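You operate a simulated robot arm through the tools that you are given. There is no shell and no other tool. Be economical: measure what you need, move in short steps, check, and stop when the job is done.

Carry out the task below with a simulated robot arm. There is one attempt and no reset: what you move stays moved.

TASK
Degrease the plate in the jig, unlock it and lay it on the bench.
Fine: wet the green rag on the brass disc first; the rag goes back.

It is judged by the outcome, as a careful person would: the job done as asked, and still so three seconds after it is handed in. It fails if anything else is knocked over, pushed out of place, dropped, spilled or broken.

THE ROBOT
A 6-joint arm with a two-finger parallel gripper, fixed in place. Base frame: the origin is at the foot of the arm, x ahead of it, y to its left, z up; the work surface is at about z = 0. Lengths are in m, angles in degrees, forces in N, time in s.
With the tool pointing down near the work surface it reaches from about 0.14 to 0.58 m from the base axis. Its first joint turns from -66.0 to 66.0 degrees. Payload 2.1 kg.
Tool frame: the origin (TCP) lies between the finger pads and is the grasp point; the fingertips stand 0.03 m ahead of it; z points along the fingers, y is the line along which they close. The gripper opens to 0.094 m. The fingers are 0.028 m wide and 0.01 m thick; the gripper's body (0.05 by 0.096 m) begins 0.055 m behind the TCP.
Orientation is that of the tool frame in the base frame, as a unit quaternion [x, y, z, w]. With the fingers straight down and closing along the base's y, the tool's x points along the base's -x, its y along +y and its z along -z.

THE INTERFACE
- The arm moves only by the tool drive_tool. Its argument "deltas" is text: rows parted by semicolons, each of 6 numbers parted by spaces: the shift along the base's x, y, z in units of 250 mm (1.0 is 250 mm), then the turn, a rotation vector about the base's x, y, z in units of 90 degrees (1.0 is 90 degrees). In form: dx dy dz ax ay az; .... A call has 1 to 20 rows; each row is the pose to reach, as a shift and turn from the pose commanded when the call began. "fingers" is the closure, from 0 (fully open) to 1 (shut), set as the call begins (left out, the last holds). A call with a number of a shift or a turn outside -1 to 1 is refused whole. A row lasts 0.2 s, in which the tool goes at most 0.05 m and 8.6 degrees; a call with a longer step from one row to the next is refused whole, and so is a gripper value outside its range. A pose out of reach is approached as far as the arm can. The call stops where the force on the tool passes 70 N (or 10 N more than at its start, if that is more) or the arm is blocked; 0.2 s more then pass. The fingers move at their own pace (about 0.072 m/s each) and stop on an object; they squeeze with about 38 N. The grip force told is the motor's: it shows also when the fingers shut on nothing. Time passes only in rows, and 0.2 s behind the last, so rows that repeat a pose let the fingers close. It gives the time, the measured TCP pose, the force on the tool (base axes), the opening and the grip force at its end, in the units of the frame above (readings bear some noise).
- Cameras (640 x 400 px; columns grow to the right, rows downward): "scene" is fixed at [0.02, -0.3488, 0.5043]; the picture's right is [0.98, -0.22, 0.00], its down [-0.08, -0.37, -0.92] and it looks along [0.20, 0.90, -0.38] (base axes); focal length 266 px, centre (320, 200). "wrist" rides on the gripper at [-0.037, 0, -0.058] in the tool frame; the picture's right is [0.00, -1.00, 0.00], its down [0.97, 0.00, -0.24] and it looks along [0.24, 0.00, 0.97] (tool axes); focal length 218 px, centre (320, 200).
- grab_frame(camera): a new picture of that camera. No time passes.
- pixel_to_xyz(camera, pixels): for up to 12 pixels [column, row] of the newest picture of that camera ("zoom" is the newest enlarged one), the place [x, y, z] in the base frame of the surface seen there, good to about 0.003 m. No time passes.
- close_up(camera, box): a new picture of the part [left, top, right, bottom] of that camera's present view, enlarged. No time passes.
- hand_in(): hands the job in; it is judged then, once.

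Work in short steps. Measure before you move; look again where a grasp or a placing could have gone wrong, and mend it. You have 80 turns and 34 pictures in all, the two below and enlarged ones among them. Open the gripper and draw the arm clear of the work before you hand the job in, unless the task says otherwise; then end with one line.

The tools are called after "Request:" by a JSON object that holds its "api" and its "payload". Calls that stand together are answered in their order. drive_tool: Moves the arm, as the interface text tells. Its arguments: {"type":"object","properties":{"deltas":{"type":"string"},"fingers":{"type":"number"}},"required":["deltas"]} The other tools are called the same way: grab_frame (camera) takes a picture; pixel_to_xyz (camera, pixels) gives the place of the surface under pixels of a picture; close_up (camera, box) takes an enlarged picture of a part of a camera's view; hand_in () hands the job in.

At the start:

```text
t: 0.0
tool_pos: [0.2555, 0.2088, 0.4294]
tool_rot: [-0.001, 1.0, 0.001, 0.001]
contact_force: [-0.3, -0.4, -0.1]
finger_gap: 0.094
grasp_force: 0.1
```

scene: 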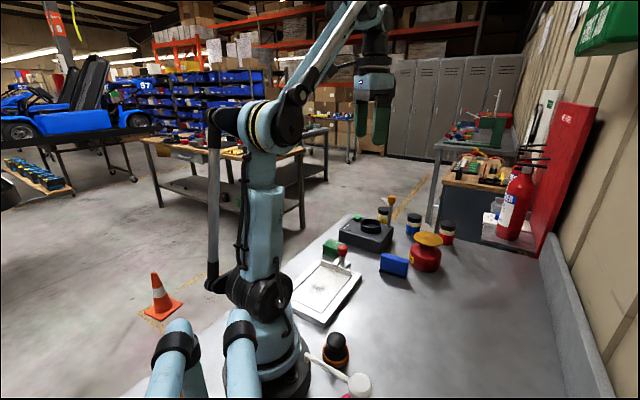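
wrist: 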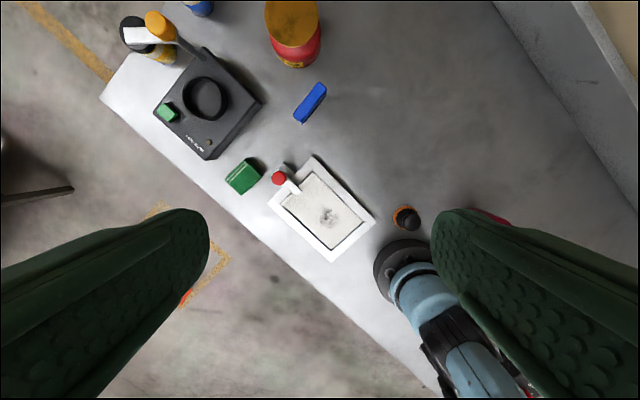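

The wrist view shows the jig near (320,210), a red-knobbed clamp at (280,178), the green rag at (243,177) and the red can with the brass disc at (290,25). I'll enlarge both views.

Request:
{"api": "close_up", "payload": {"camera": "scene", "box": [280, 190, 480, 330]}}

Request:
{"api": "close_up", "payload": {"camera": "wrist", "box": [100, 0, 420, 270]}}

Request:
{"api": "pixel_to_xyz", "payload": {"camera": "wrist", "pixels": [[243, 177], [280, 178], [297, 190], [310, 95], [290, 25], [328, 215], [313, 157], [372, 218], [332, 260], [268, 202], [403, 215], [205, 100]]}}

Request:
{"api": "pixel_to_xyz", "payload": {"camera": "scene", "pixels": [[330, 247], [342, 250], [395, 264], [429, 239], [425, 260], [325, 285], [360, 268], [298, 318], [323, 327], [322, 262], [337, 340], [360, 385]]}}

```text
2.86 times, centred on (380, 260) of scene
```

zoom: 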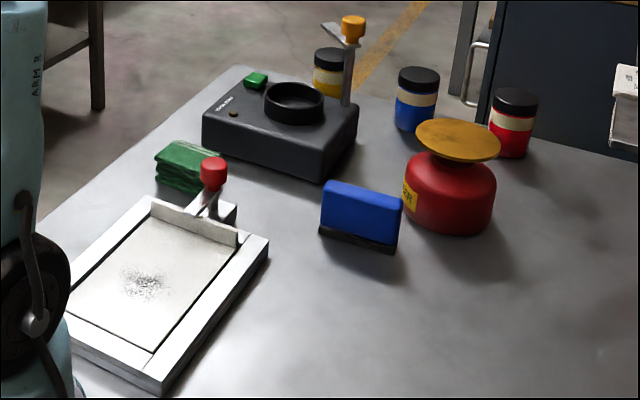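

```text
1.48 times, centred on (260, 135) of wrist
```

zoom: 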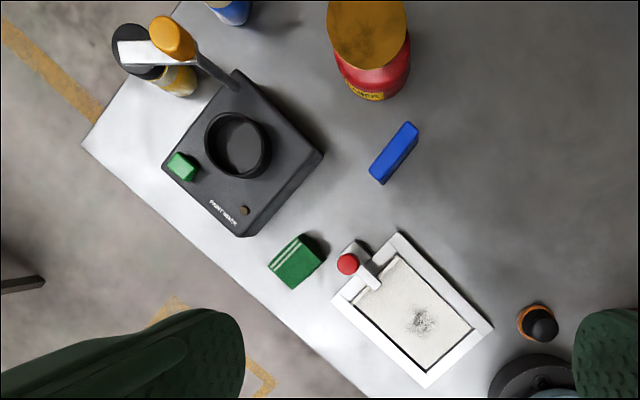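

```text
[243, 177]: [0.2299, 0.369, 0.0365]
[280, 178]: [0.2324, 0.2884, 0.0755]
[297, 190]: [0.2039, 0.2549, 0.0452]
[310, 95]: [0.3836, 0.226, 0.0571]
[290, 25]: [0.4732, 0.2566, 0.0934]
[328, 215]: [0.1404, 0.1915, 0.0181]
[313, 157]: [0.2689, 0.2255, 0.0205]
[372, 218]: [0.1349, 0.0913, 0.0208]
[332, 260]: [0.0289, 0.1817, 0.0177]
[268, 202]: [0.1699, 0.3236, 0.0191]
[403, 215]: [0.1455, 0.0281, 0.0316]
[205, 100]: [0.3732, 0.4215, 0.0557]
```

```text
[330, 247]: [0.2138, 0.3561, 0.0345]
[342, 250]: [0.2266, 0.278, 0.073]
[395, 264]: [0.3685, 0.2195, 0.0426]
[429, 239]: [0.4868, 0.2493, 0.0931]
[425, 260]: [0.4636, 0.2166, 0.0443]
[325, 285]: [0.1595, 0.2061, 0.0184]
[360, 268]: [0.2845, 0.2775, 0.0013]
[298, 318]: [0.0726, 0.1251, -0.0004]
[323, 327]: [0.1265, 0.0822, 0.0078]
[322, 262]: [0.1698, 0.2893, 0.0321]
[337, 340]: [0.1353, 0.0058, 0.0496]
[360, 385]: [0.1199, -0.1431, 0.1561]
```

The rag is near (0.225,0.363), the disc near (0.48,0.25) at z 0.093, and the clamp near (0.22,0.28). I'll move the camera lower over the clamp and rag for a close look.

Request:
{"api": "drive_tool", "payload": {"deltas": "0 0.06 -0.15 0 0 0; 0 0.12 -0.3 0 0 0; 0 0.18 -0.45 0 0 0; 0 0.24 -0.6 0 0 0; 0 0.3 -0.72 0 0 0; 0 0.3 -0.72 0 0 0"}}

Request:
{"api": "grab_frame", "payload": {"camera": "wrist"}}

```text
t: 1.4
tool_pos: [0.2556, 0.2817, 0.247]
tool_rot: [-0.001, 1.0, 0.002, 0.001]
contact_force: [-0.2, -0.1, -0.9]
finger_gap: 0.094
grasp_force: 0.1
```

```text
29 pictures are left
```

wrist: 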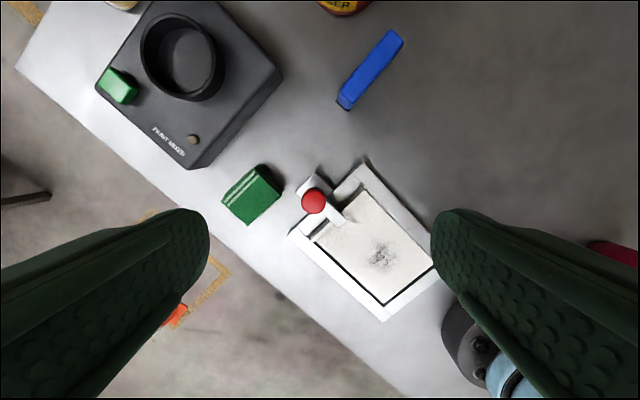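

Request:
{"api": "close_up", "payload": {"camera": "wrist", "box": [210, 150, 450, 330]}}

Request:
{"api": "pixel_to_xyz", "payload": {"camera": "wrist", "pixels": [[313, 201], [305, 183], [340, 218], [264, 166], [221, 199], [284, 194], [247, 224], [255, 195], [382, 257], [364, 160], [436, 266], [383, 319]]}}

Request:
{"api": "close_up", "payload": {"camera": "scene", "box": [290, 230, 370, 290]}}

```text
2.22 times, centred on (330, 240) of wrist
```

zoom: 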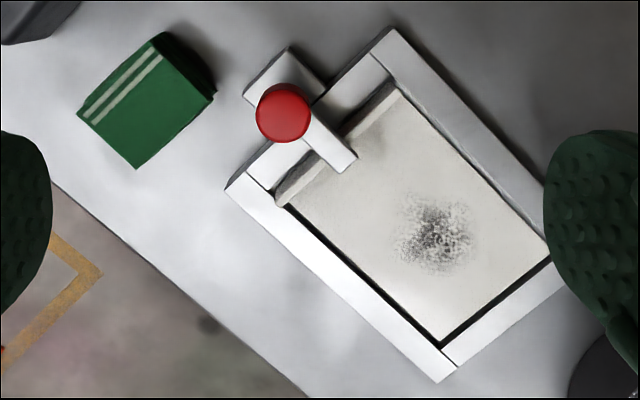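

```text
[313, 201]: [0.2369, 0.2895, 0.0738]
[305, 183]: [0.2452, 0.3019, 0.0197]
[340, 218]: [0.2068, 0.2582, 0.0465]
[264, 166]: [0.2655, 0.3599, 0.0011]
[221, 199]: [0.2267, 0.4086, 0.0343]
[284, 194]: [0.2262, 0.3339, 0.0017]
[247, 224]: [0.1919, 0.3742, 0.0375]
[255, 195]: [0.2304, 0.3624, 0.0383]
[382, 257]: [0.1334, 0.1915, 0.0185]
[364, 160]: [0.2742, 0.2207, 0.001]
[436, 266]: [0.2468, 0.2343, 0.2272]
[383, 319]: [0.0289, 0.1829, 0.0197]
```

```text
6.67 times, centred on (330, 260) of scene
```

zoom: 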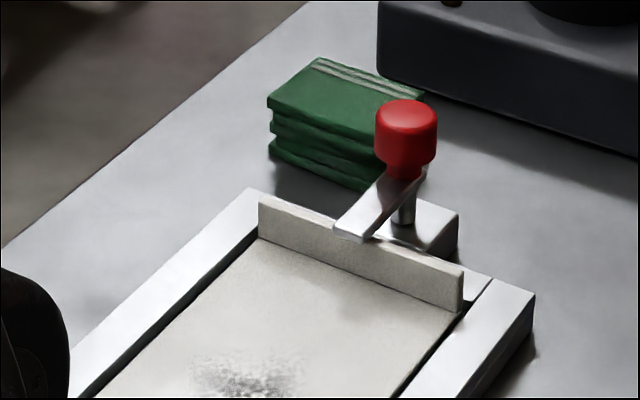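

The clamp is a bar on a vertical post under the red knob (313,201), reaching over the plate's upright lip; the rag is a folded block about 0.07 x 0.05 x 0.037 lying at 45°. I'll turn the tool -45° and hover over the rag at about (0.233,0.367).

Request:
{"api": "pixel_to_xyz", "payload": {"camera": "wrist", "pixels": [[259, 172], [278, 193], [224, 201], [248, 222], [252, 180], [265, 206], [237, 189], [237, 211], [190, 168], [185, 90]]}}

Request:
{"api": "drive_tool", "payload": {"deltas": "-0.015 0.06 -0.05 0 0 -0.09; -0.03 0.12 -0.1 0 0 -0.18; -0.045 0.18 -0.15 0 0 -0.27; -0.06 0.24 -0.2 0 0 -0.36; -0.075 0.3 -0.25 0 0 -0.45; -0.09 0.34 -0.3 0 0 -0.5; -0.09 0.34 -0.3 0 0 -0.5", "fingers": 0}}

Request:
{"api": "grab_frame", "payload": {"camera": "wrist"}}

```text
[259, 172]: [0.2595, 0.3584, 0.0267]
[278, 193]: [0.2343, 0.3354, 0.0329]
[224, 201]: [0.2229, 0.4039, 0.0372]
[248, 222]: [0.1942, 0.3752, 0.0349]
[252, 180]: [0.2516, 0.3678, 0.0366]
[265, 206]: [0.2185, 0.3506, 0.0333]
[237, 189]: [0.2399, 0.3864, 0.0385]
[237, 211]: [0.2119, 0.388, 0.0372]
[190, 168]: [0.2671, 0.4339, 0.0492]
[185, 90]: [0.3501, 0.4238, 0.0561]
```

```text
t: 3.0
tool_pos: [0.2345, 0.3687, 0.1729]
tool_rot: [0.383, 0.924, 0.002, 0.002]
contact_force: [-0.6, 0.2, 0.0]
finger_gap: 0.0942
grasp_force: 0.0
```

```text
26 pictures are left
```

wrist: 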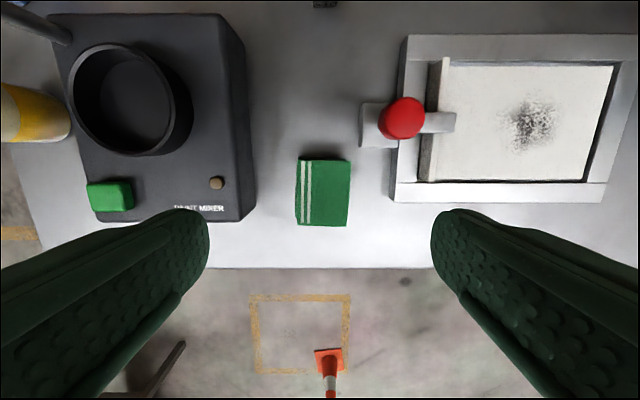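

The rag now sits square to the gripper (cols 295–351, rows 160–226). The mixer is close on the left, so I'll part-close the fingers; first I'll measure the rag's centre.

Request:
{"api": "pixel_to_xyz", "payload": {"camera": "wrist", "pixels": [[300, 163], [347, 163], [299, 222], [344, 222], [323, 192], [248, 190], [366, 125], [402, 118], [450, 122], [435, 165], [532, 125]]}}

```text
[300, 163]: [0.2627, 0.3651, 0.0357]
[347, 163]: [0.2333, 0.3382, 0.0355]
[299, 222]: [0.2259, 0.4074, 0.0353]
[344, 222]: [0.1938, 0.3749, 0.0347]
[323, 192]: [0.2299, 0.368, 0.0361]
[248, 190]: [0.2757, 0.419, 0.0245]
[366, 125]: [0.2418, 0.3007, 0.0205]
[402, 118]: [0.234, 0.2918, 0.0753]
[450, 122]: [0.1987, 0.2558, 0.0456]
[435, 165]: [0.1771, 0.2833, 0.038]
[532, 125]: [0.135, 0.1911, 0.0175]
```

Rag centre is about (0.229,0.371) with its top at 0.036. I'll descend to z ≈ 0.05 with the fingers part-closed, so about 2 cm of rag stays below the tips.

Request:
{"api": "drive_tool", "payload": {"deltas": "-0.022 0.011 -0.06 0 0 0; -0.022 0.011 -0.2 0 0 0; -0.022 0.011 -0.34 0 0 0; -0.022 0.011 -0.44 0 0 0; -0.022 0.011 -0.492 0 0 0; -0.022 0.011 -0.492 0 0 0", "fingers": 0.28}}

Request:
{"api": "drive_tool", "payload": {"deltas": "0 0 0 0 0 0; 0 0 0 0 0 0; 0 0 0 0 0 0; 0 0 0 0 0 0", "fingers": 1}}

Request:
{"api": "grab_frame", "payload": {"camera": "wrist"}}

```text
t: 4.4
tool_pos: [0.2269, 0.3709, 0.05]
tool_rot: [0.382, 0.924, 0.0, 0.001]
contact_force: [0.4, -0.4, -0.7]
finger_gap: 0.0676
grasp_force: 0.0
```

```text
t: 5.4
tool_pos: [0.2275, 0.3699, 0.0518]
tool_rot: [0.381, 0.924, 0.001, 0.001]
contact_force: [-1.0, 0.2, -0.4]
finger_gap: 0.0509
grasp_force: 38.6
```

```text
25 pictures are left
```

wrist: 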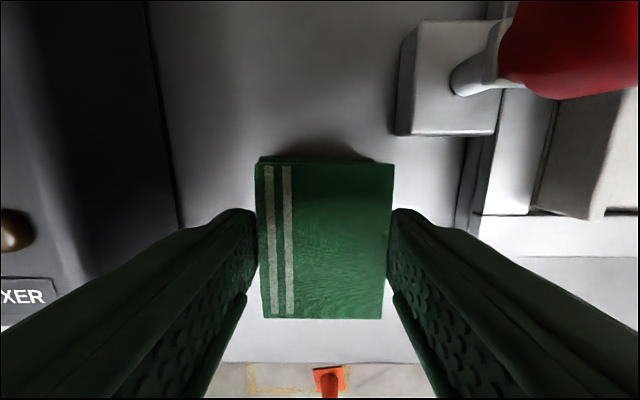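

The rag is held (gap 0.051, 38 N). I'll lift it to z ≈ 0.22 and measure the brass disc.

Request:
{"api": "drive_tool", "payload": {"deltas": "0 0 0.1 0 0 0; 0 0 0.28 0 0 0; 0 0 0.46 0 0 0; 0 0 0.64 0 0 0; 0 0 0.7 0 0 0"}}

Request:
{"api": "pixel_to_xyz", "payload": {"camera": "scene", "pixels": [[415, 238], [442, 240], [428, 234], [427, 244], [428, 239], [385, 198]]}}

```text
t: 6.6
tool_pos: [0.2277, 0.3735, 0.2236]
tool_rot: [0.382, 0.924, 0.001, 0.002]
contact_force: [-0.2, 0.1, -0.9]
finger_gap: 0.0507
grasp_force: 38.1
```

```text
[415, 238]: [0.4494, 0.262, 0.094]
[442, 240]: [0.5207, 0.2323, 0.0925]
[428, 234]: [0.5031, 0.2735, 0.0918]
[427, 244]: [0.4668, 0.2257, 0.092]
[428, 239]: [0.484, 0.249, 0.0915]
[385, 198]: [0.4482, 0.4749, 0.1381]
```

The disc centre is about (0.485,0.249) at z 0.092, with a radius of about 0.04. I'll travel there at z 0.22, above the mixer.

Request:
{"api": "drive_tool", "payload": {"deltas": "0.12 -0.06 0 0 0 0; 0.26 -0.125 0 0 0 0; 0.4 -0.19 0 0 0 0; 0.54 -0.26 0 0 0 0; 0.68 -0.33 0 0 0 0; 0.82 -0.4 0 0 0 0; 0.92 -0.45 0 0 0 0"}}

Request:
{"api": "drive_tool", "payload": {"deltas": "0.06 -0.03 0 0 0 0; 0.11 -0.047 0 0 0 0; 0.11 -0.047 -0.1 0 0 0; 0.11 -0.047 -0.2 0 0 0; 0.11 -0.047 -0.2 0 0 0"}}

Request:
{"api": "close_up", "payload": {"camera": "scene", "box": [340, 150, 520, 290]}}

```text
t: 8.2
tool_pos: [0.4585, 0.2608, 0.2268]
tool_rot: [0.382, 0.924, 0.002, 0.002]
contact_force: [-0.1, -0.2, -0.2]
finger_gap: 0.0507
grasp_force: 38.1
```

```text
t: 9.4
tool_pos: [0.485, 0.2465, 0.1752]
tool_rot: [0.382, 0.924, 0.002, 0.001]
contact_force: [-1.3, -0.1, -0.1]
finger_gap: 0.0505
grasp_force: 38.1
```

```text
2.86 times, centred on (430, 220) of scene
```

zoom: 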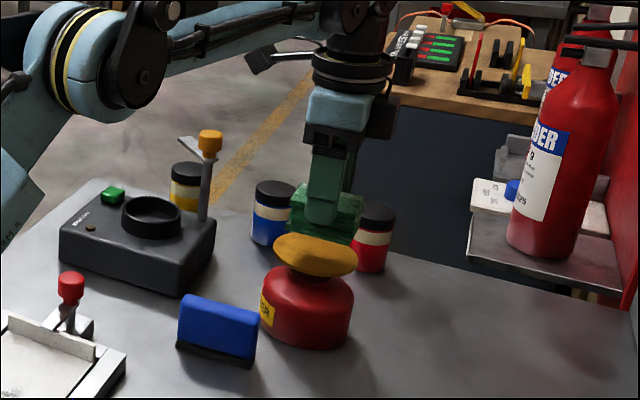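

The rag hangs centred above the disc. I'll press down slowly from here, watching the force.

Request:
{"api": "drive_tool", "payload": {"deltas": "0 0 -0.06 0 0 0; 0 0 -0.1 0 0 0; 0 0 -0.12 0 0 0; 0 0 -0.135 0 0 0; 0 0 -0.15 0 0 0; 0 0 -0.15 0 0 0"}}

```text
t: 10.8
tool_pos: [0.4857, 0.2477, 0.1378]
tool_rot: [0.381, 0.924, 0.001, 0.001]
contact_force: [1.0, -0.8, 0.3]
finger_gap: 0.0508
grasp_force: 38.0
```

Request:
{"api": "drive_tool", "payload": {"deltas": "0 0 -0.012 0 0 0; 0 0 -0.024 0 0 0; 0 0 -0.036 0 0 0; 0 0 -0.036 0 0 0"}}

Request:
{"api": "close_up", "payload": {"camera": "scene", "box": [390, 200, 470, 280]}}

```text
t: 11.8
tool_pos: [0.4847, 0.2476, 0.1289]
tool_rot: [0.382, 0.924, 0.002, 0.002]
contact_force: [-0.4, -0.9, 25.6]
finger_gap: 0.051
grasp_force: 37.8
```

```text
5.00 times, centred on (430, 240) of scene
```

zoom: 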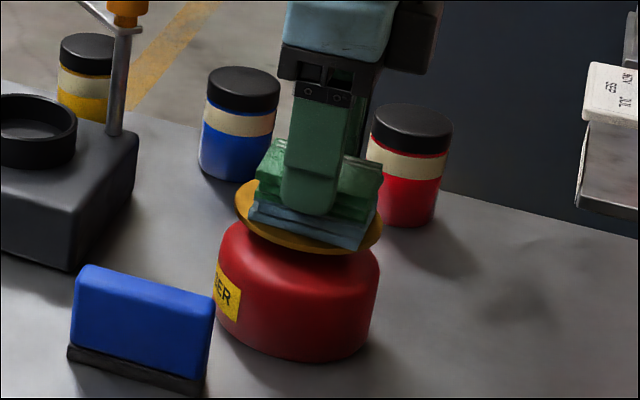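

25.6 N reached, the disc is depressed, and the rag's bottom now looks wet (bluish, around (310,225) in the enlargement). I'll hold briefly, lift, and check.

Request:
{"api": "drive_tool", "payload": {"deltas": "0 0 0 0 0 0; 0 0 0 0 0 0; 0 0 0.06 0 0 0; 0 0 0.16 0 0 0; 0 0 0.3 0 0 0; 0 0 0.4 0 0 0; 0 0 0.4 0 0 0"}}

Request:
{"api": "close_up", "payload": {"camera": "scene", "box": [380, 160, 480, 280]}}

```text
t: 13.4
tool_pos: [0.4864, 0.2478, 0.2265]
tool_rot: [0.382, 0.924, 0.001, 0.001]
contact_force: [-1.2, -0.4, -0.6]
finger_gap: 0.0507
grasp_force: 37.9
```

```text
3.33 times, centred on (430, 220) of scene
```

zoom: 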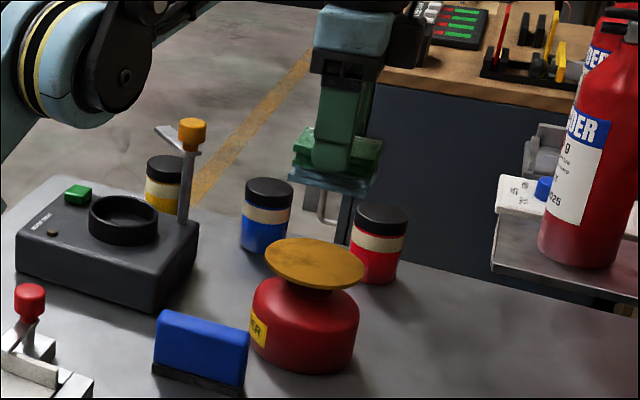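

The rag's lower layer is wet and the can still stands. Next I'll carry the rag over to the stain at (0.135,0.191).

Request:
{"api": "drive_tool", "payload": {"deltas": "-0.15 -0.024 0 0 0 0; -0.33 -0.053 0 0 0 0; -0.51 -0.082 0 0 0 0; -0.69 -0.112 0 0 0 0; -0.87 -0.141 0 0 0 0; -0.95 -0.155 0 0 0 0"}}

Request:
{"api": "drive_tool", "payload": {"deltas": "-0.15 -0.024 0 0 0 0; -0.32 -0.05 0 0 0 0; -0.45 -0.072 0 0 0 0; -0.45 -0.072 -0.15 0 0 0; -0.45 -0.072 -0.3 0 0 0; -0.45 -0.072 -0.4 0 0 0; -0.45 -0.072 -0.4 0 0 0"}}

Request:
{"api": "grab_frame", "payload": {"camera": "wrist"}}

```text
t: 14.8
tool_pos: [0.2478, 0.2081, 0.2269]
tool_rot: [0.381, 0.925, 0.001, 0.002]
contact_force: [1.2, -0.9, 0.2]
finger_gap: 0.0509
grasp_force: 37.8
```

```text
t: 16.4
tool_pos: [0.1356, 0.1902, 0.1277]
tool_rot: [0.383, 0.924, 0.001, 0.001]
contact_force: [0.2, 0.0, -0.1]
finger_gap: 0.0506
grasp_force: 37.8
```

```text
21 pictures are left
```

wrist: 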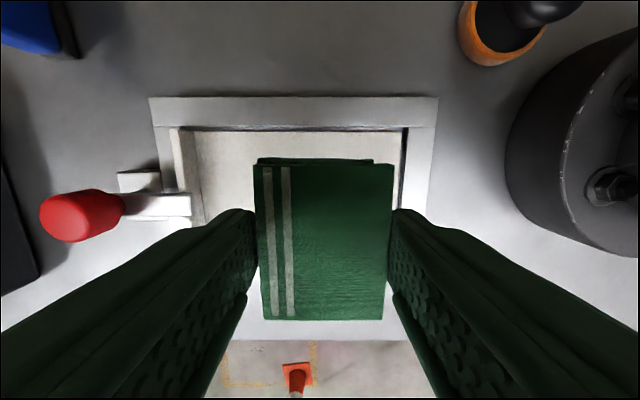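

The rag is squarely above the stain inside the frame. I'll lower it to just above the plate and then feel for contact.

Request:
{"api": "drive_tool", "payload": {"deltas": "0 0 -0.1 0 0 0; 0 0 -0.19 0 0 0; 0 0 -0.22 0 0 0; 0 0 -0.235 0 0 0; 0 0 -0.245 0 0 0; 0 0 -0.245 0 0 0"}}

```text
t: 17.8
tool_pos: [0.1351, 0.1909, 0.0669]
tool_rot: [0.382, 0.924, 0.0, 0.001]
contact_force: [-4.0, -2.3, 42.8]
finger_gap: 0.051
grasp_force: 38.5
```

Contact gives 43 N, which is more than needed, so I'll ease up slightly before stroking.

Request:
{"api": "drive_tool", "payload": {"deltas": "0 0 0.005 0 0 0; 0 0 0.005 0 0 0"}}

```text
t: 18.4
tool_pos: [0.1344, 0.1902, 0.0677]
tool_rot: [0.382, 0.924, 0.002, 0.002]
contact_force: [0.2, -0.5, -1.3]
finger_gap: 0.0507
grasp_force: 38.9
```

Contact was lost, so I'll go down about 1 mm and make strokes along the plate, then read the force.

Request:
{"api": "drive_tool", "payload": {"deltas": "0 0 -0.004 0 0 0; 0.035 0.035 -0.004 0 0 0; 0.07 0.07 -0.004 0 0 0; 0.035 0.035 -0.004 0 0 0; 0 0 -0.004 0 0 0; -0.035 -0.035 -0.004 0 0 0; -0.07 -0.07 -0.004 0 0 0; -0.035 -0.035 -0.004 0 0 0; 0 0 -0.004 0 0 0; 0 0 -0.004 0 0 0"}}

```text
t: 20.6
tool_pos: [0.1345, 0.1901, 0.0664]
tool_rot: [0.382, 0.924, 0.001, 0.001]
contact_force: [-0.6, 0.2, 0.5]
finger_gap: 0.0507
grasp_force: 38.1
```

The force is near zero; I'll lower a little more and read it.

Request:
{"api": "drive_tool", "payload": {"deltas": "0 0 -0.004 0 0 0; 0 0 -0.004 0 0 0"}}

```text
t: 21.2
tool_pos: [0.1346, 0.1885, 0.0673]
tool_rot: [0.382, 0.924, 0.0, 0.001]
contact_force: [-0.3, -5.6, 21.5]
finger_gap: 0.0506
grasp_force: 37.9
```

21 N now. I'll wipe long strokes in three lanes at this height.

Request:
{"api": "drive_tool", "payload": {"deltas": "0.035 0.035 0 0 0 0; 0.07 0.07 0 0 0 0; 0.035 0.035 0 0 0 0; 0 0 0 0 0 0; -0.035 -0.035 0 0 0 0; -0.07 -0.07 0 0 0 0; -0.04 -0.1 0 0 0 0; -0.005 -0.065 0 0 0 0; 0.03 -0.03 0 0 0 0; 0.065 0.005 0 0 0 0; 0.1 0.04 0 0 0 0; 0.07 0.07 0 0 0 0; 0.04 0.1 0 0 0 0; 0.005 0.065 0 0 0 0; -0.03 0.03 0 0 0 0; -0.065 -0.005 0 0 0 0; -0.035 -0.035 0 0 0 0; 0 0 0 0 0 0"}}

```text
t: 25.0
tool_pos: [0.1344, 0.1895, 0.066]
tool_rot: [0.381, 0.924, 0.0, 0.001]
contact_force: [-5.7, -5.9, 17.5]
finger_gap: 0.0505
grasp_force: 37.6
```

Contact was kept (17.5 N). I'll lift and look at the plate.

Request:
{"api": "drive_tool", "payload": {"deltas": "0 0 0.1 0 0 0; 0 0 0.28 0 0 0; 0.15 0.08 0.4 0 0 0; 0.3 0.16 0.5 0 0 0; 0.3 0.16 0.6 0 0 0; 0.3 0.16 0.6 0 0 0"}}

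Request:
{"api": "grab_frame", "payload": {"camera": "scene"}}

Request:
{"api": "close_up", "payload": {"camera": "scene", "box": [280, 230, 400, 330]}}

```text
refused: row 3 steps farther than a row can; nothing moved
```

```text
20 pictures are left
```

scene: 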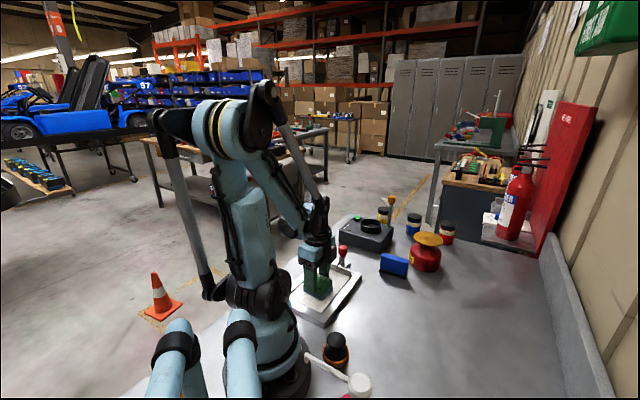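

```text
4.00 times, centred on (340, 280) of scene
```

zoom: 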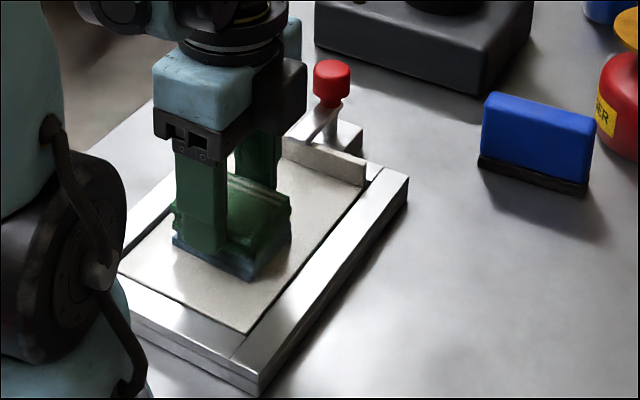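

The move was refused for an over-long step; I'll lift in valid steps and then look from the wrist and scene.

Request:
{"api": "drive_tool", "payload": {"deltas": "0 0 0.1 0 0 0; 0 0 0.26 0 0 0; 0 0 0.42 0 0 0; 0 0 0.6 0 0 0; 0.09 0.16 0.6 0 0 0; 0.18 0.34 0.6 0 0 0; 0.28 0.5 0.6 0 0 0; 0.371 0.668 0.6 0 0 0; 0.371 0.719 0.6 0 0 0; 0.371 0.719 0.6 0 0 0"}}

Request:
{"api": "grab_frame", "payload": {"camera": "wrist"}}

Request:
{"api": "close_up", "payload": {"camera": "scene", "box": [280, 230, 400, 330]}}

```text
refused: row 6 steps farther than a row can; nothing moved
```

```text
18 pictures are left
```

wrist: 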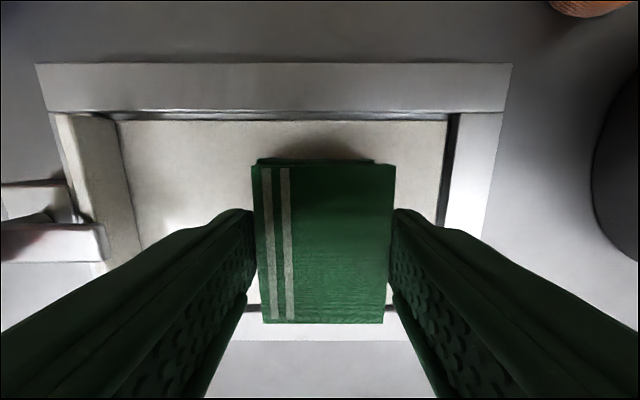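

```text
4.00 times, centred on (340, 280) of scene
```

zoom: 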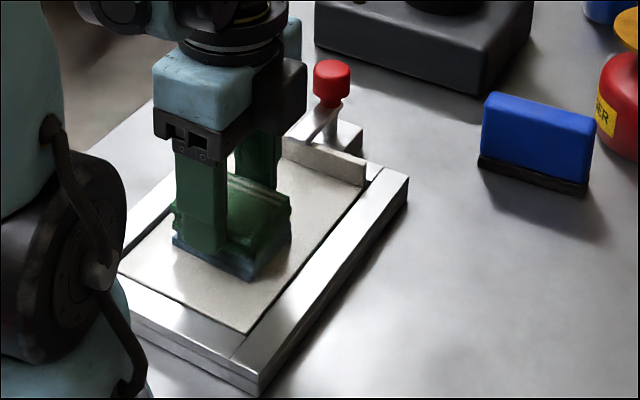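

Refused again at row 6, so I'll use smaller steps and take pictures only once the arm has moved.

Request:
{"api": "drive_tool", "payload": {"deltas": "0 0 0.1 0 0 0; 0 0 0.26 0 0 0; 0 0 0.42 0 0 0; 0 0 0.6 0 0 0; 0.06 0.12 0.6 0 0 0; 0.12 0.24 0.6 0 0 0; 0.18 0.36 0.6 0 0 0; 0.24 0.48 0.6 0 0 0; 0.31 0.6 0.6 0 0 0; 0.371 0.719 0.6 0 0 0; 0.371 0.719 0.6 0 0 0"}}

```text
t: 27.4
tool_pos: [0.2299, 0.3718, 0.2169]
tool_rot: [0.382, 0.924, 0.001, 0.001]
contact_force: [0.2, -0.5, -0.6]
finger_gap: 0.0508
grasp_force: 37.9
```

Request:
{"api": "grab_frame", "payload": {"camera": "wrist"}}

Request:
{"api": "close_up", "payload": {"camera": "scene", "box": [280, 210, 400, 330]}}

```text
16 pictures are left
```

wrist: 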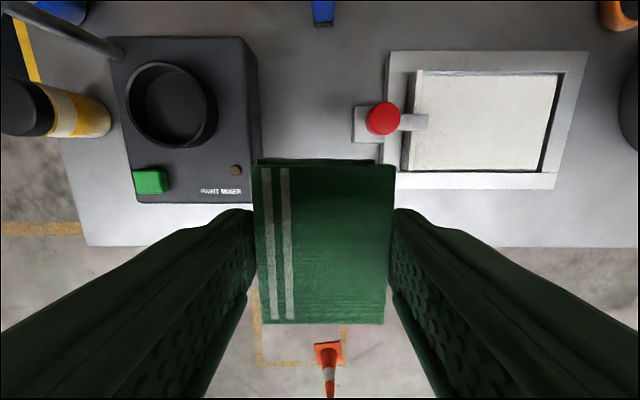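

```text
3.33 times, centred on (340, 270) of scene
```

zoom: 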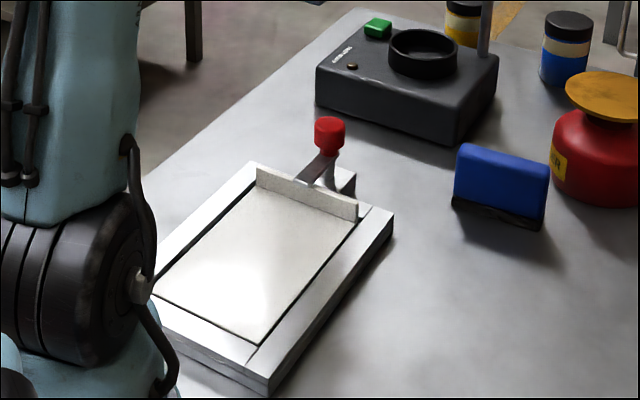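

The plate is clean. I'll lower the rag onto its old spot, slowly at the end.

Request:
{"api": "drive_tool", "payload": {"deltas": "-0.004 -0.004 -0.16 0 0 0; -0.004 -0.004 -0.33 0 0 0; -0.004 -0.004 -0.5 0 0 0; -0.004 -0.004 -0.6 0 0 0; -0.004 -0.004 -0.64 0 0 0; -0.004 -0.004 -0.655 0 0 0; -0.004 -0.004 -0.665 0 0 0; -0.004 -0.004 -0.665 0 0 0"}}

```text
t: 29.2
tool_pos: [0.228, 0.3697, 0.0503]
tool_rot: [0.382, 0.924, 0.002, 0.002]
contact_force: [-0.8, 0.5, -1.4]
finger_gap: 0.0506
grasp_force: 37.7
```

Request:
{"api": "drive_tool", "payload": {"deltas": "0 0 -0.004 0 0 0; 0 0 -0.006 0 0 0; 0 0 -0.006 0 0 0"}}

```text
t: 30.0
tool_pos: [0.2282, 0.3709, 0.0495]
tool_rot: [0.382, 0.924, 0.001, 0.002]
contact_force: [0.2, 0.1, -0.6]
finger_gap: 0.0509
grasp_force: 38.2
```

Request:
{"api": "drive_tool", "payload": {"deltas": "0 0 -0.005 0 0 0; 0 0 -0.008 0 0 0; 0 0 -0.008 0 0 0"}}

```text
t: 30.8
tool_pos: [0.2274, 0.3703, 0.0467]
tool_rot: [0.381, 0.924, 0.002, 0.002]
contact_force: [1.8, -0.1, 48.7]
finger_gap: 0.0511
grasp_force: 37.3
```

Touching the bench. I'll ease up slightly, open only to 0.28 (the mixer is close), and rise.

Request:
{"api": "drive_tool", "payload": {"deltas": "0 0 0.004 0 0 0; 0 0 0.004 0 0 0"}}

Request:
{"api": "drive_tool", "payload": {"deltas": "0 0 0 0 0 0; 0 0 0 0 0 0; 0 0 0.1 0 0 0; 0 0 0.26 0 0 0; 0 0 0.42 0 0 0; 0 0 0.56 0 0 0; 0 0 0.56 0 0 0", "fingers": 0.28}}

Request:
{"api": "grab_frame", "payload": {"camera": "wrist"}}

```text
t: 31.4
tool_pos: [0.2265, 0.3708, 0.0468]
tool_rot: [0.381, 0.924, 0.002, 0.002]
contact_force: [5.7, 2.1, 16.8]
finger_gap: 0.0506
grasp_force: 38.1
```

```text
t: 33.0
tool_pos: [0.2279, 0.3686, 0.1879]
tool_rot: [0.381, 0.924, 0.001, 0.001]
contact_force: [0.0, -0.2, 0.4]
finger_gap: 0.0676
grasp_force: 0.0
```

```text
14 pictures are left
```

wrist: 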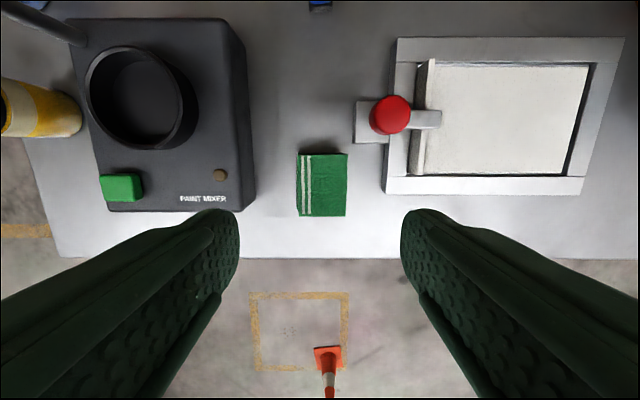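

The rag is back in place. I'll take a closer look at the clamp around (400,115) before touching it.

Request:
{"api": "pixel_to_xyz", "payload": {"camera": "wrist", "pixels": [[390, 115], [373, 116], [407, 116], [390, 98], [390, 131], [418, 119], [436, 119], [360, 108], [360, 135], [425, 160], [427, 70]]}}

Request:
{"api": "close_up", "payload": {"camera": "scene", "box": [315, 235, 375, 275]}}

```text
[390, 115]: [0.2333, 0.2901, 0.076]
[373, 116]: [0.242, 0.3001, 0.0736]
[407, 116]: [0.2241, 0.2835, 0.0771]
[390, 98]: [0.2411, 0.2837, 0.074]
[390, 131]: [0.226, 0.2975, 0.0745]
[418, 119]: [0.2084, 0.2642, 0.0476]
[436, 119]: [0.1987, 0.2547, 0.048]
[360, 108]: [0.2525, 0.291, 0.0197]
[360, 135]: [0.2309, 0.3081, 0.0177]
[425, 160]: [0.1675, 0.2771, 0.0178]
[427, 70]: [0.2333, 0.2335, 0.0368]
```

```text
10.00 times, centred on (345, 255) of scene
```

zoom: 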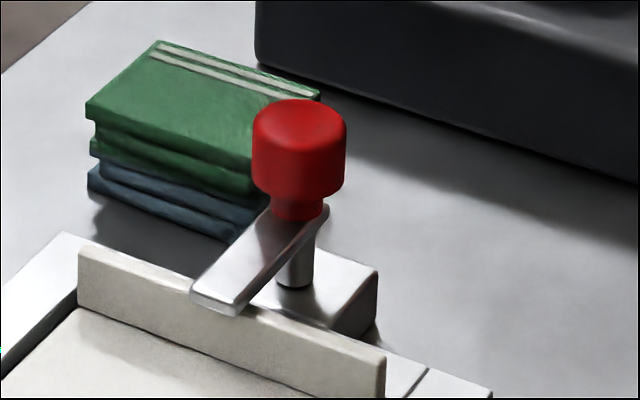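

The bar is horizontal at z 0.047 on a vertical post coaxial with the knob, so it looks like a quarter-turn clamp. I'll grip the knob at (0.2335,0.2905) with the tips just above the bar.

Request:
{"api": "drive_tool", "payload": {"deltas": "0.01 -0.15 0 0 0 0; 0.022 -0.312 0 0 0 0; 0.022 -0.312 -0.15 0 0 0; 0.022 -0.312 -0.3 0 0 0; 0.022 -0.312 -0.38 0 0 0; 0.022 -0.312 -0.405 0 0 0; 0.022 -0.312 -0.405 0 0 0"}}

Request:
{"api": "grab_frame", "payload": {"camera": "wrist"}}

```text
t: 34.6
tool_pos: [0.2322, 0.2928, 0.0859]
tool_rot: [0.382, 0.924, 0.002, 0.002]
contact_force: [0.1, -0.3, 0.3]
finger_gap: 0.0675
grasp_force: 0.1
```

```text
12 pictures are left
```

wrist: 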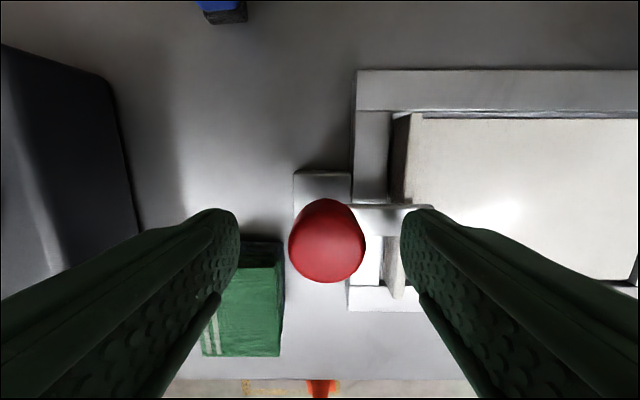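

The knob is nearly centred (327 vs 320). I'll nudge about 2 mm and close on it.

Request:
{"api": "drive_tool", "payload": {"deltas": "-0.005 -0.007 0 0 0 0; -0.005 -0.007 0 0 0 0; -0.005 -0.007 0 0 0 0; -0.005 -0.007 0 0 0 0; -0.005 -0.007 0 0 0 0", "fingers": 1}}

```text
t: 35.8
tool_pos: [0.2325, 0.2898, 0.0864]
tool_rot: [0.382, 0.924, 0.0, 0.001]
contact_force: [-3.6, -1.4, -1.5]
finger_gap: 0.0273
grasp_force: 45.4
```

Gripped (gap 0.027). I'll turn 40° counter-clockwise first and check the force and picture.

Request:
{"api": "drive_tool", "payload": {"deltas": "0 0 0 0 0 0.08; 0 0 0 0 0 0.16; 0 0 0 0 0 0.24; 0 0 0 0 0 0.32; 0 0 0 0 0 0.4; 0 0 0 0 0 0.4"}}

Request:
{"api": "close_up", "payload": {"camera": "scene", "box": [305, 225, 385, 285]}}

```text
t: 37.2
tool_pos: [0.2319, 0.2895, 0.0865]
tool_rot: [0.077, 0.997, 0.001, 0.001]
contact_force: [-6.7, -15.3, 5.9]
finger_gap: 0.0274
grasp_force: 45.0
```

```text
6.67 times, centred on (345, 255) of scene
```

zoom: 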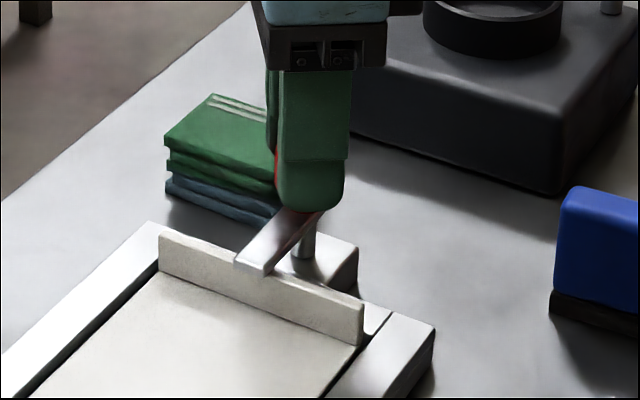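

The tool turned 36° but the bar's tip stayed put (force 16 N), so the fingers slipped and this direction is blocked. I'll turn back clockwise while gripping and see whether the bar follows.

Request:
{"api": "drive_tool", "payload": {"deltas": "0 0 0 0 0 -0.08; 0 0 0 0 0 -0.16; 0 0 0 0 0 -0.24; 0 0 0 0 0 -0.32; 0 0 0 0 0 -0.4; 0 0 0 0 0 -0.4"}}

Request:
{"api": "close_up", "payload": {"camera": "scene", "box": [305, 225, 385, 285]}}

```text
t: 38.6
tool_pos: [0.232, 0.2898, 0.0858]
tool_rot: [0.383, 0.924, 0.001, 0.001]
contact_force: [-0.2, -10.0, 4.3]
finger_gap: 0.0276
grasp_force: 44.7
```

```text
6.67 times, centred on (345, 255) of scene
```

zoom: 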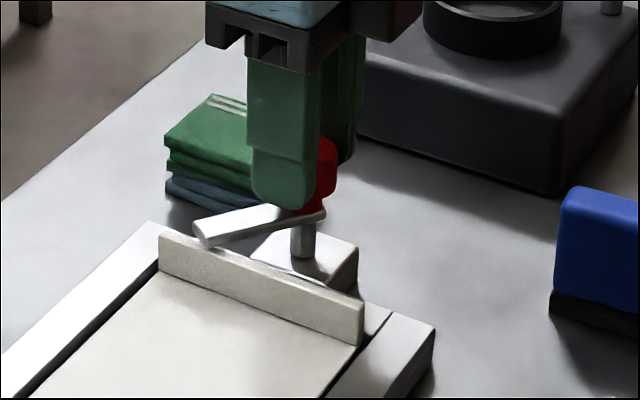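

Clockwise works: the bar has swung off toward the rag side. I'll continue another 50°.

Request:
{"api": "drive_tool", "payload": {"deltas": "0 0 0 0 0 -0.08; 0 0 0 0 0 -0.16; 0 0 0 0 0 -0.24; 0 0 0 0 0 -0.32; 0 0 0 0 0 -0.4; 0 0 0 0 0 -0.48; 0 0 0 0 0 -0.55; 0 0 0 0 0 -0.55"}}

Request:
{"api": "close_up", "payload": {"camera": "scene", "box": [305, 225, 385, 285]}}

```text
t: 40.4
tool_pos: [0.2323, 0.2892, 0.0855]
tool_rot: [0.735, 0.678, 0.001, 0.002]
contact_force: [11.1, -7.5, 35.4]
finger_gap: 0.0272
grasp_force: 45.2
```

```text
6.67 times, centred on (345, 255) of scene
```

zoom: 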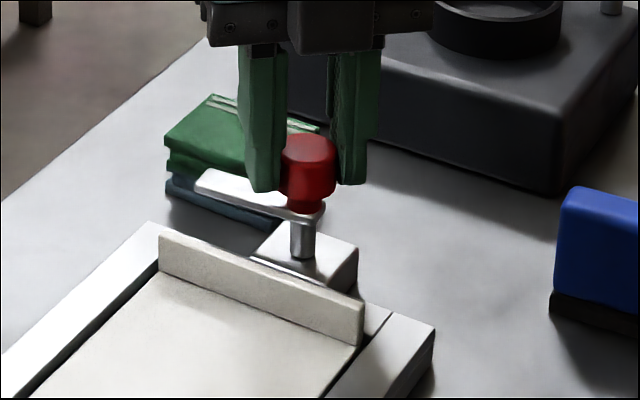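

The bar now lies parallel to the lip, clear of the plate. I'll release, rise, turn back to -45° and look at the lip.

Request:
{"api": "drive_tool", "payload": {"deltas": "0 0 0 0 0 0; 0 0 0 0 0 0; 0 0 0 0 0 0; 0 0 0.12 0 0 0; 0 0 0.26 0 0 0; 0 0 0.34 0 0 0.08; -0.04 -0.05 0.34 0 0 0.16; -0.08 -0.1 0.34 0 0 0.24; -0.1 -0.13 0.34 0 0 0.32; -0.1 -0.13 0.34 0 0 0.4; -0.1 -0.13 0.34 0 0 0.48; -0.1 -0.13 0.34 0 0 0.55; -0.1 -0.13 0.34 0 0 0.55", "fingers": 0.28}}

Request:
{"api": "grab_frame", "payload": {"camera": "wrist"}}

```text
t: 43.2
tool_pos: [0.2066, 0.257, 0.1715]
tool_rot: [0.381, 0.925, 0.002, 0.002]
contact_force: [-0.4, 0.8, -1.0]
finger_gap: 0.0678
grasp_force: 0.0
```

```text
8 pictures are left
```

wrist: 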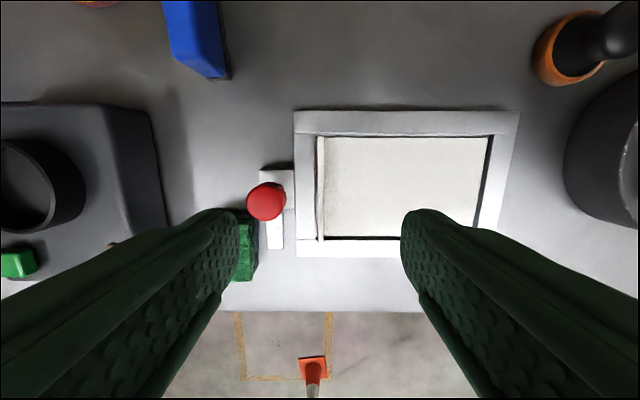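

The bar (275,235) is fully off the plate. I'll measure the lip (cols 317–325, rows 138–240).

Request:
{"api": "pixel_to_xyz", "payload": {"camera": "wrist", "pixels": [[320, 142], [320, 165], [320, 190], [321, 215], [321, 235], [323, 190], [317, 190], [307, 190], [340, 190], [484, 140], [482, 232], [273, 230]]}}

Request:
{"api": "close_up", "payload": {"camera": "wrist", "box": [240, 120, 400, 260]}}

```text
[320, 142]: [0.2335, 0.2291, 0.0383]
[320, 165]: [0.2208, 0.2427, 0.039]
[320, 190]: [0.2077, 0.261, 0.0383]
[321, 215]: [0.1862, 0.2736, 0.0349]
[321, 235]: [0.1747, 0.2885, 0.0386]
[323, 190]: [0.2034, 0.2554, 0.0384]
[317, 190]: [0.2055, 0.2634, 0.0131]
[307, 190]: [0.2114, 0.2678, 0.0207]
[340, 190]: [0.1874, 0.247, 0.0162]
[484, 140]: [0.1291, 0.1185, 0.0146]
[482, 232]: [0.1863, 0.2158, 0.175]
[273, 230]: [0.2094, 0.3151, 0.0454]
```

```text
2.86 times, centred on (320, 190) of wrist
```

zoom: 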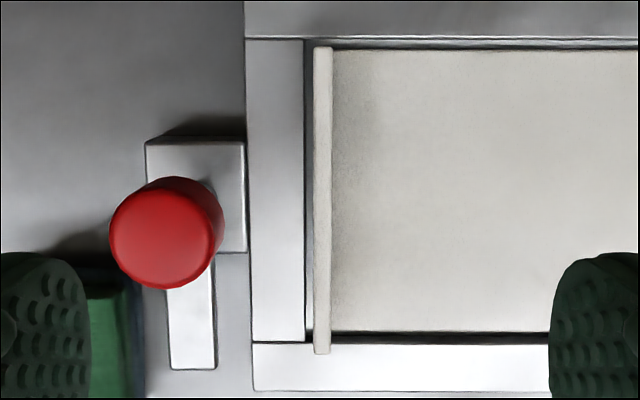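

The lip's centre is about (0.204,0.2588), its top at 0.038, about 5–6 mm thick. I'll narrow the fingers to about 24 mm to clear the knob, then descend onto the lip.

Request:
{"api": "drive_tool", "payload": {"deltas": "-0.008 0.006 0 0 0 0; -0.008 0.006 0 0 0 0; -0.008 0.006 -0.15 0 0 0; -0.008 0.006 -0.3 0 0 0; -0.008 0.006 -0.4 0 0 0; -0.008 0.006 -0.45 0 0 0; -0.008 0.006 -0.474 0 0 0; -0.008 0.006 -0.474 0 0 0", "fingers": 0.745}}

```text
t: 45.0
tool_pos: [0.2043, 0.2588, 0.0535]
tool_rot: [0.382, 0.924, 0.001, 0.001]
contact_force: [0.3, -0.1, -0.9]
finger_gap: 0.0241
grasp_force: 0.0
```

No contact on the way down. Closing on the lip now.

Request:
{"api": "drive_tool", "payload": {"deltas": "0 0 0 0 0 0; 0 0 0 0 0 0; 0 0 0 0 0 0", "fingers": 1}}

Request:
{"api": "drive_tool", "payload": {"deltas": "0 0 0.02 0 0 0; 0 0 0.04 0 0 0; 0 0 0.08 0 0 0; 0 0 0.12 0 0 0; 0 0 0.12 0 0 0"}}

Request:
{"api": "close_up", "payload": {"camera": "scene", "box": [270, 210, 410, 330]}}

```text
t: 45.8
tool_pos: [0.205, 0.2589, 0.0528]
tool_rot: [0.381, 0.924, 0.002, 0.002]
contact_force: [0.2, 0.2, -0.2]
finger_gap: 0.0051
grasp_force: 38.2
```

```text
t: 47.0
tool_pos: [0.2043, 0.2593, 0.0833]
tool_rot: [0.382, 0.924, 0.002, 0.002]
contact_force: [0.6, -0.4, -0.7]
finger_gap: 0.005
grasp_force: 38.1
```

```text
3.33 times, centred on (340, 270) of scene
```

zoom: 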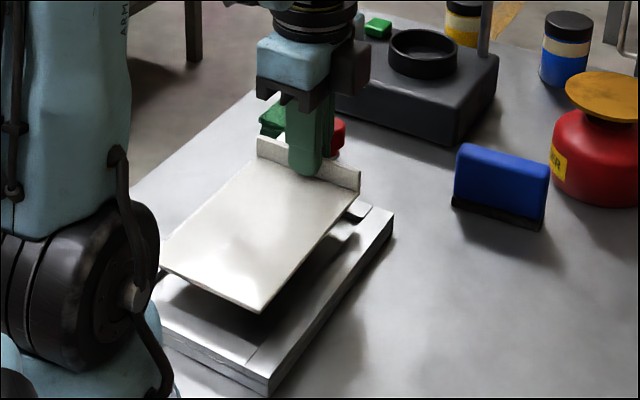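

The plate lifted cleanly and level. I'll raise it and carry it to the open bench around (0.40,0.10).

Request:
{"api": "drive_tool", "payload": {"deltas": "0 0 0.14 0 0 0; 0 0 0.28 0 0 0; 0 0 0.4 0 0 0; 0.1 -0.08 0.4 0 0 0; 0.21 -0.17 0.4 0 0 0; 0.32 -0.26 0.4 0 0 0; 0.43 -0.35 0.4 0 0 0; 0.54 -0.44 0.4 0 0 0; 0.65 -0.53 0.4 0 0 0; 0.73 -0.6 0.4 0 0 0; 0.78 -0.637 0.4 0 0 0; 0.78 -0.637 0.4 0 0 0"}}

Request:
{"api": "grab_frame", "payload": {"camera": "scene"}}

```text
t: 49.6
tool_pos: [0.3992, 0.0976, 0.1831]
tool_rot: [0.382, 0.924, 0.001, 0.001]
contact_force: [0.2, -0.5, 0.1]
finger_gap: 0.005
grasp_force: 38.4
```

```text
5 pictures are left
```

scene: 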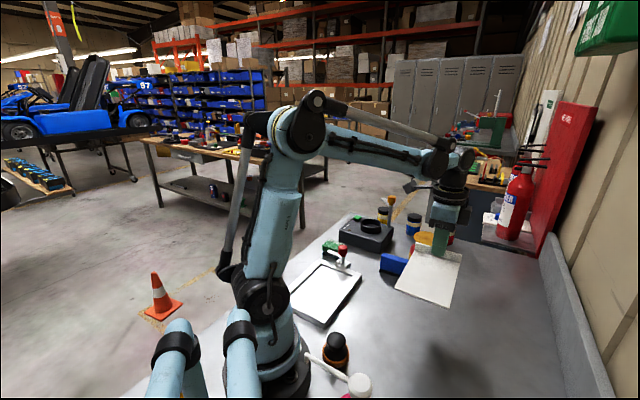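

The spot below is clear. I'll lower to z ≈ 0.046 and then feel for the bench.

Request:
{"api": "drive_tool", "payload": {"deltas": "0 0 -0.14 0 0 0; 0 0 -0.28 0 0 0; 0 0 -0.42 0 0 0; 0 0 -0.5 0 0 0; 0 0 -0.535 0 0 0; 0 0 -0.548 0 0 0; 0 0 -0.548 0 0 0"}}

Request:
{"api": "drive_tool", "payload": {"deltas": "0 0 -0.006 0 0 0; 0 0 -0.012 0 0 0; 0 0 -0.012 0 0 0"}}

Request:
{"api": "close_up", "payload": {"camera": "scene", "box": [360, 220, 500, 330]}}

```text
t: 51.2
tool_pos: [0.3986, 0.1004, 0.0453]
tool_rot: [0.382, 0.924, 0.002, 0.001]
contact_force: [-0.2, 0.1, -0.5]
finger_gap: 0.0049
grasp_force: 38.1
```

```text
t: 52.0
tool_pos: [0.3989, 0.0991, 0.0424]
tool_rot: [0.382, 0.924, 0.002, 0.001]
contact_force: [-0.4, -0.6, -0.5]
finger_gap: 0.0052
grasp_force: 37.6
```

```text
3.64 times, centred on (430, 275) of scene
```

zoom: 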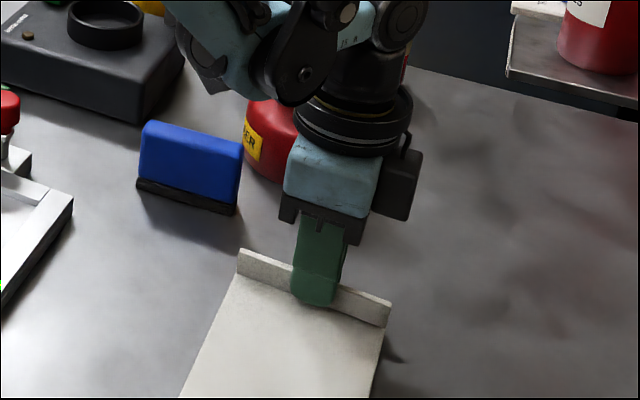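

Still a few mm up, with no contact force; I'll keep lowering in small steps.

Request:
{"api": "drive_tool", "payload": {"deltas": "0 0 -0.005 0 0 0; 0 0 -0.01 0 0 0; 0 0 -0.01 0 0 0"}}

```text
t: 52.8
tool_pos: [0.3995, 0.0993, 0.0401]
tool_rot: [0.382, 0.924, 0.001, 0.001]
contact_force: [-0.8, 0.0, 24.5]
finger_gap: 0.0053
grasp_force: 37.9
```

The plate touches the bench (24.5 N). I'll open part-way, rise straight up and look.

Request:
{"api": "drive_tool", "payload": {"deltas": "0 0 0 0 0 0; 0 0 0 0 0 0; 0 0 0 0 0 0; 0 0 0.06 0 0 0; 0 0 0.18 0 0 0; 0 0 0.34 0 0 0; 0 0 0.5 0 0 0; 0 0 0.66 0 0 0; 0 0 0.66 0 0 0", "fingers": 0.5}}

Request:
{"api": "grab_frame", "payload": {"camera": "scene"}}

Request:
{"api": "grab_frame", "payload": {"camera": "wrist"}}

```text
t: 54.8
tool_pos: [0.399, 0.0972, 0.2077]
tool_rot: [0.382, 0.924, 0.002, 0.002]
contact_force: [0.5, -0.1, 0.8]
finger_gap: 0.047
grasp_force: 0.1
```

```text
3 pictures are left
```

scene: 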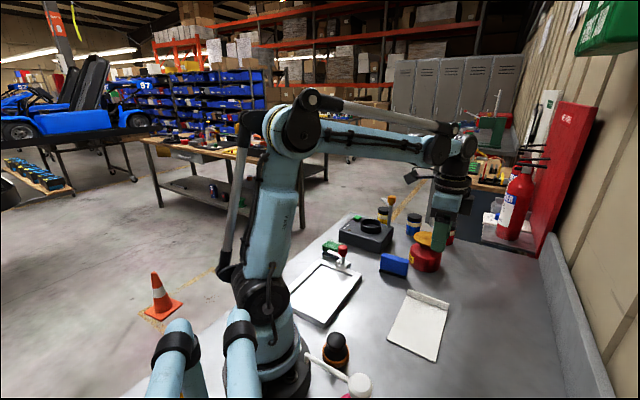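

```text
2 pictures are left
```

wrist: 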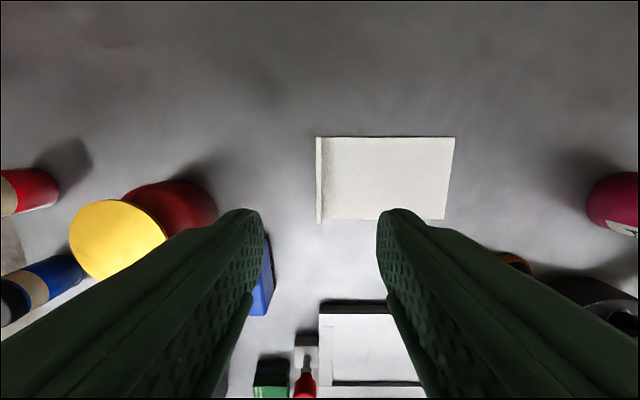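

The plate lies flat on the bench and everything else stands. I'll open fully, rise higher, and do a last check of the plate's cleanliness.

Request:
{"api": "drive_tool", "payload": {"deltas": "0 0 0.15 0 0 0; 0 0 0.3 0 0 0; 0 0 0.4 0 0 0; 0 0 0.4 0 0 0; 0 0 0.4 0 0 0", "fingers": 0}}

Request:
{"api": "close_up", "payload": {"camera": "scene", "box": [280, 220, 480, 380]}}

```text
t: 56.0
tool_pos: [0.3991, 0.0994, 0.3041]
tool_rot: [0.382, 0.924, 0.001, 0.001]
contact_force: [0.1, 0.4, 0.0]
finger_gap: 0.094
grasp_force: 0.0
```

```text
2.50 times, centred on (380, 300) of scene
```

zoom: 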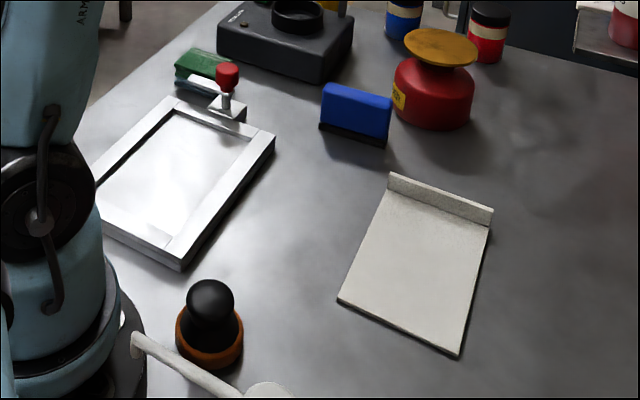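

The plate is clean and flat on the bench, the rag is back, the gripper is open and the arm is clear. Handing in.

Request:
{"api": "hand_in", "payload": {}}

```text
The job is handed in.
```

I wetted the green rag on the brass disc, wiped the plate until no stain showed, put the rag back in its place, turned the clamp open, and laid the plate flat on the bench; nothing else was disturbed in the last picture.
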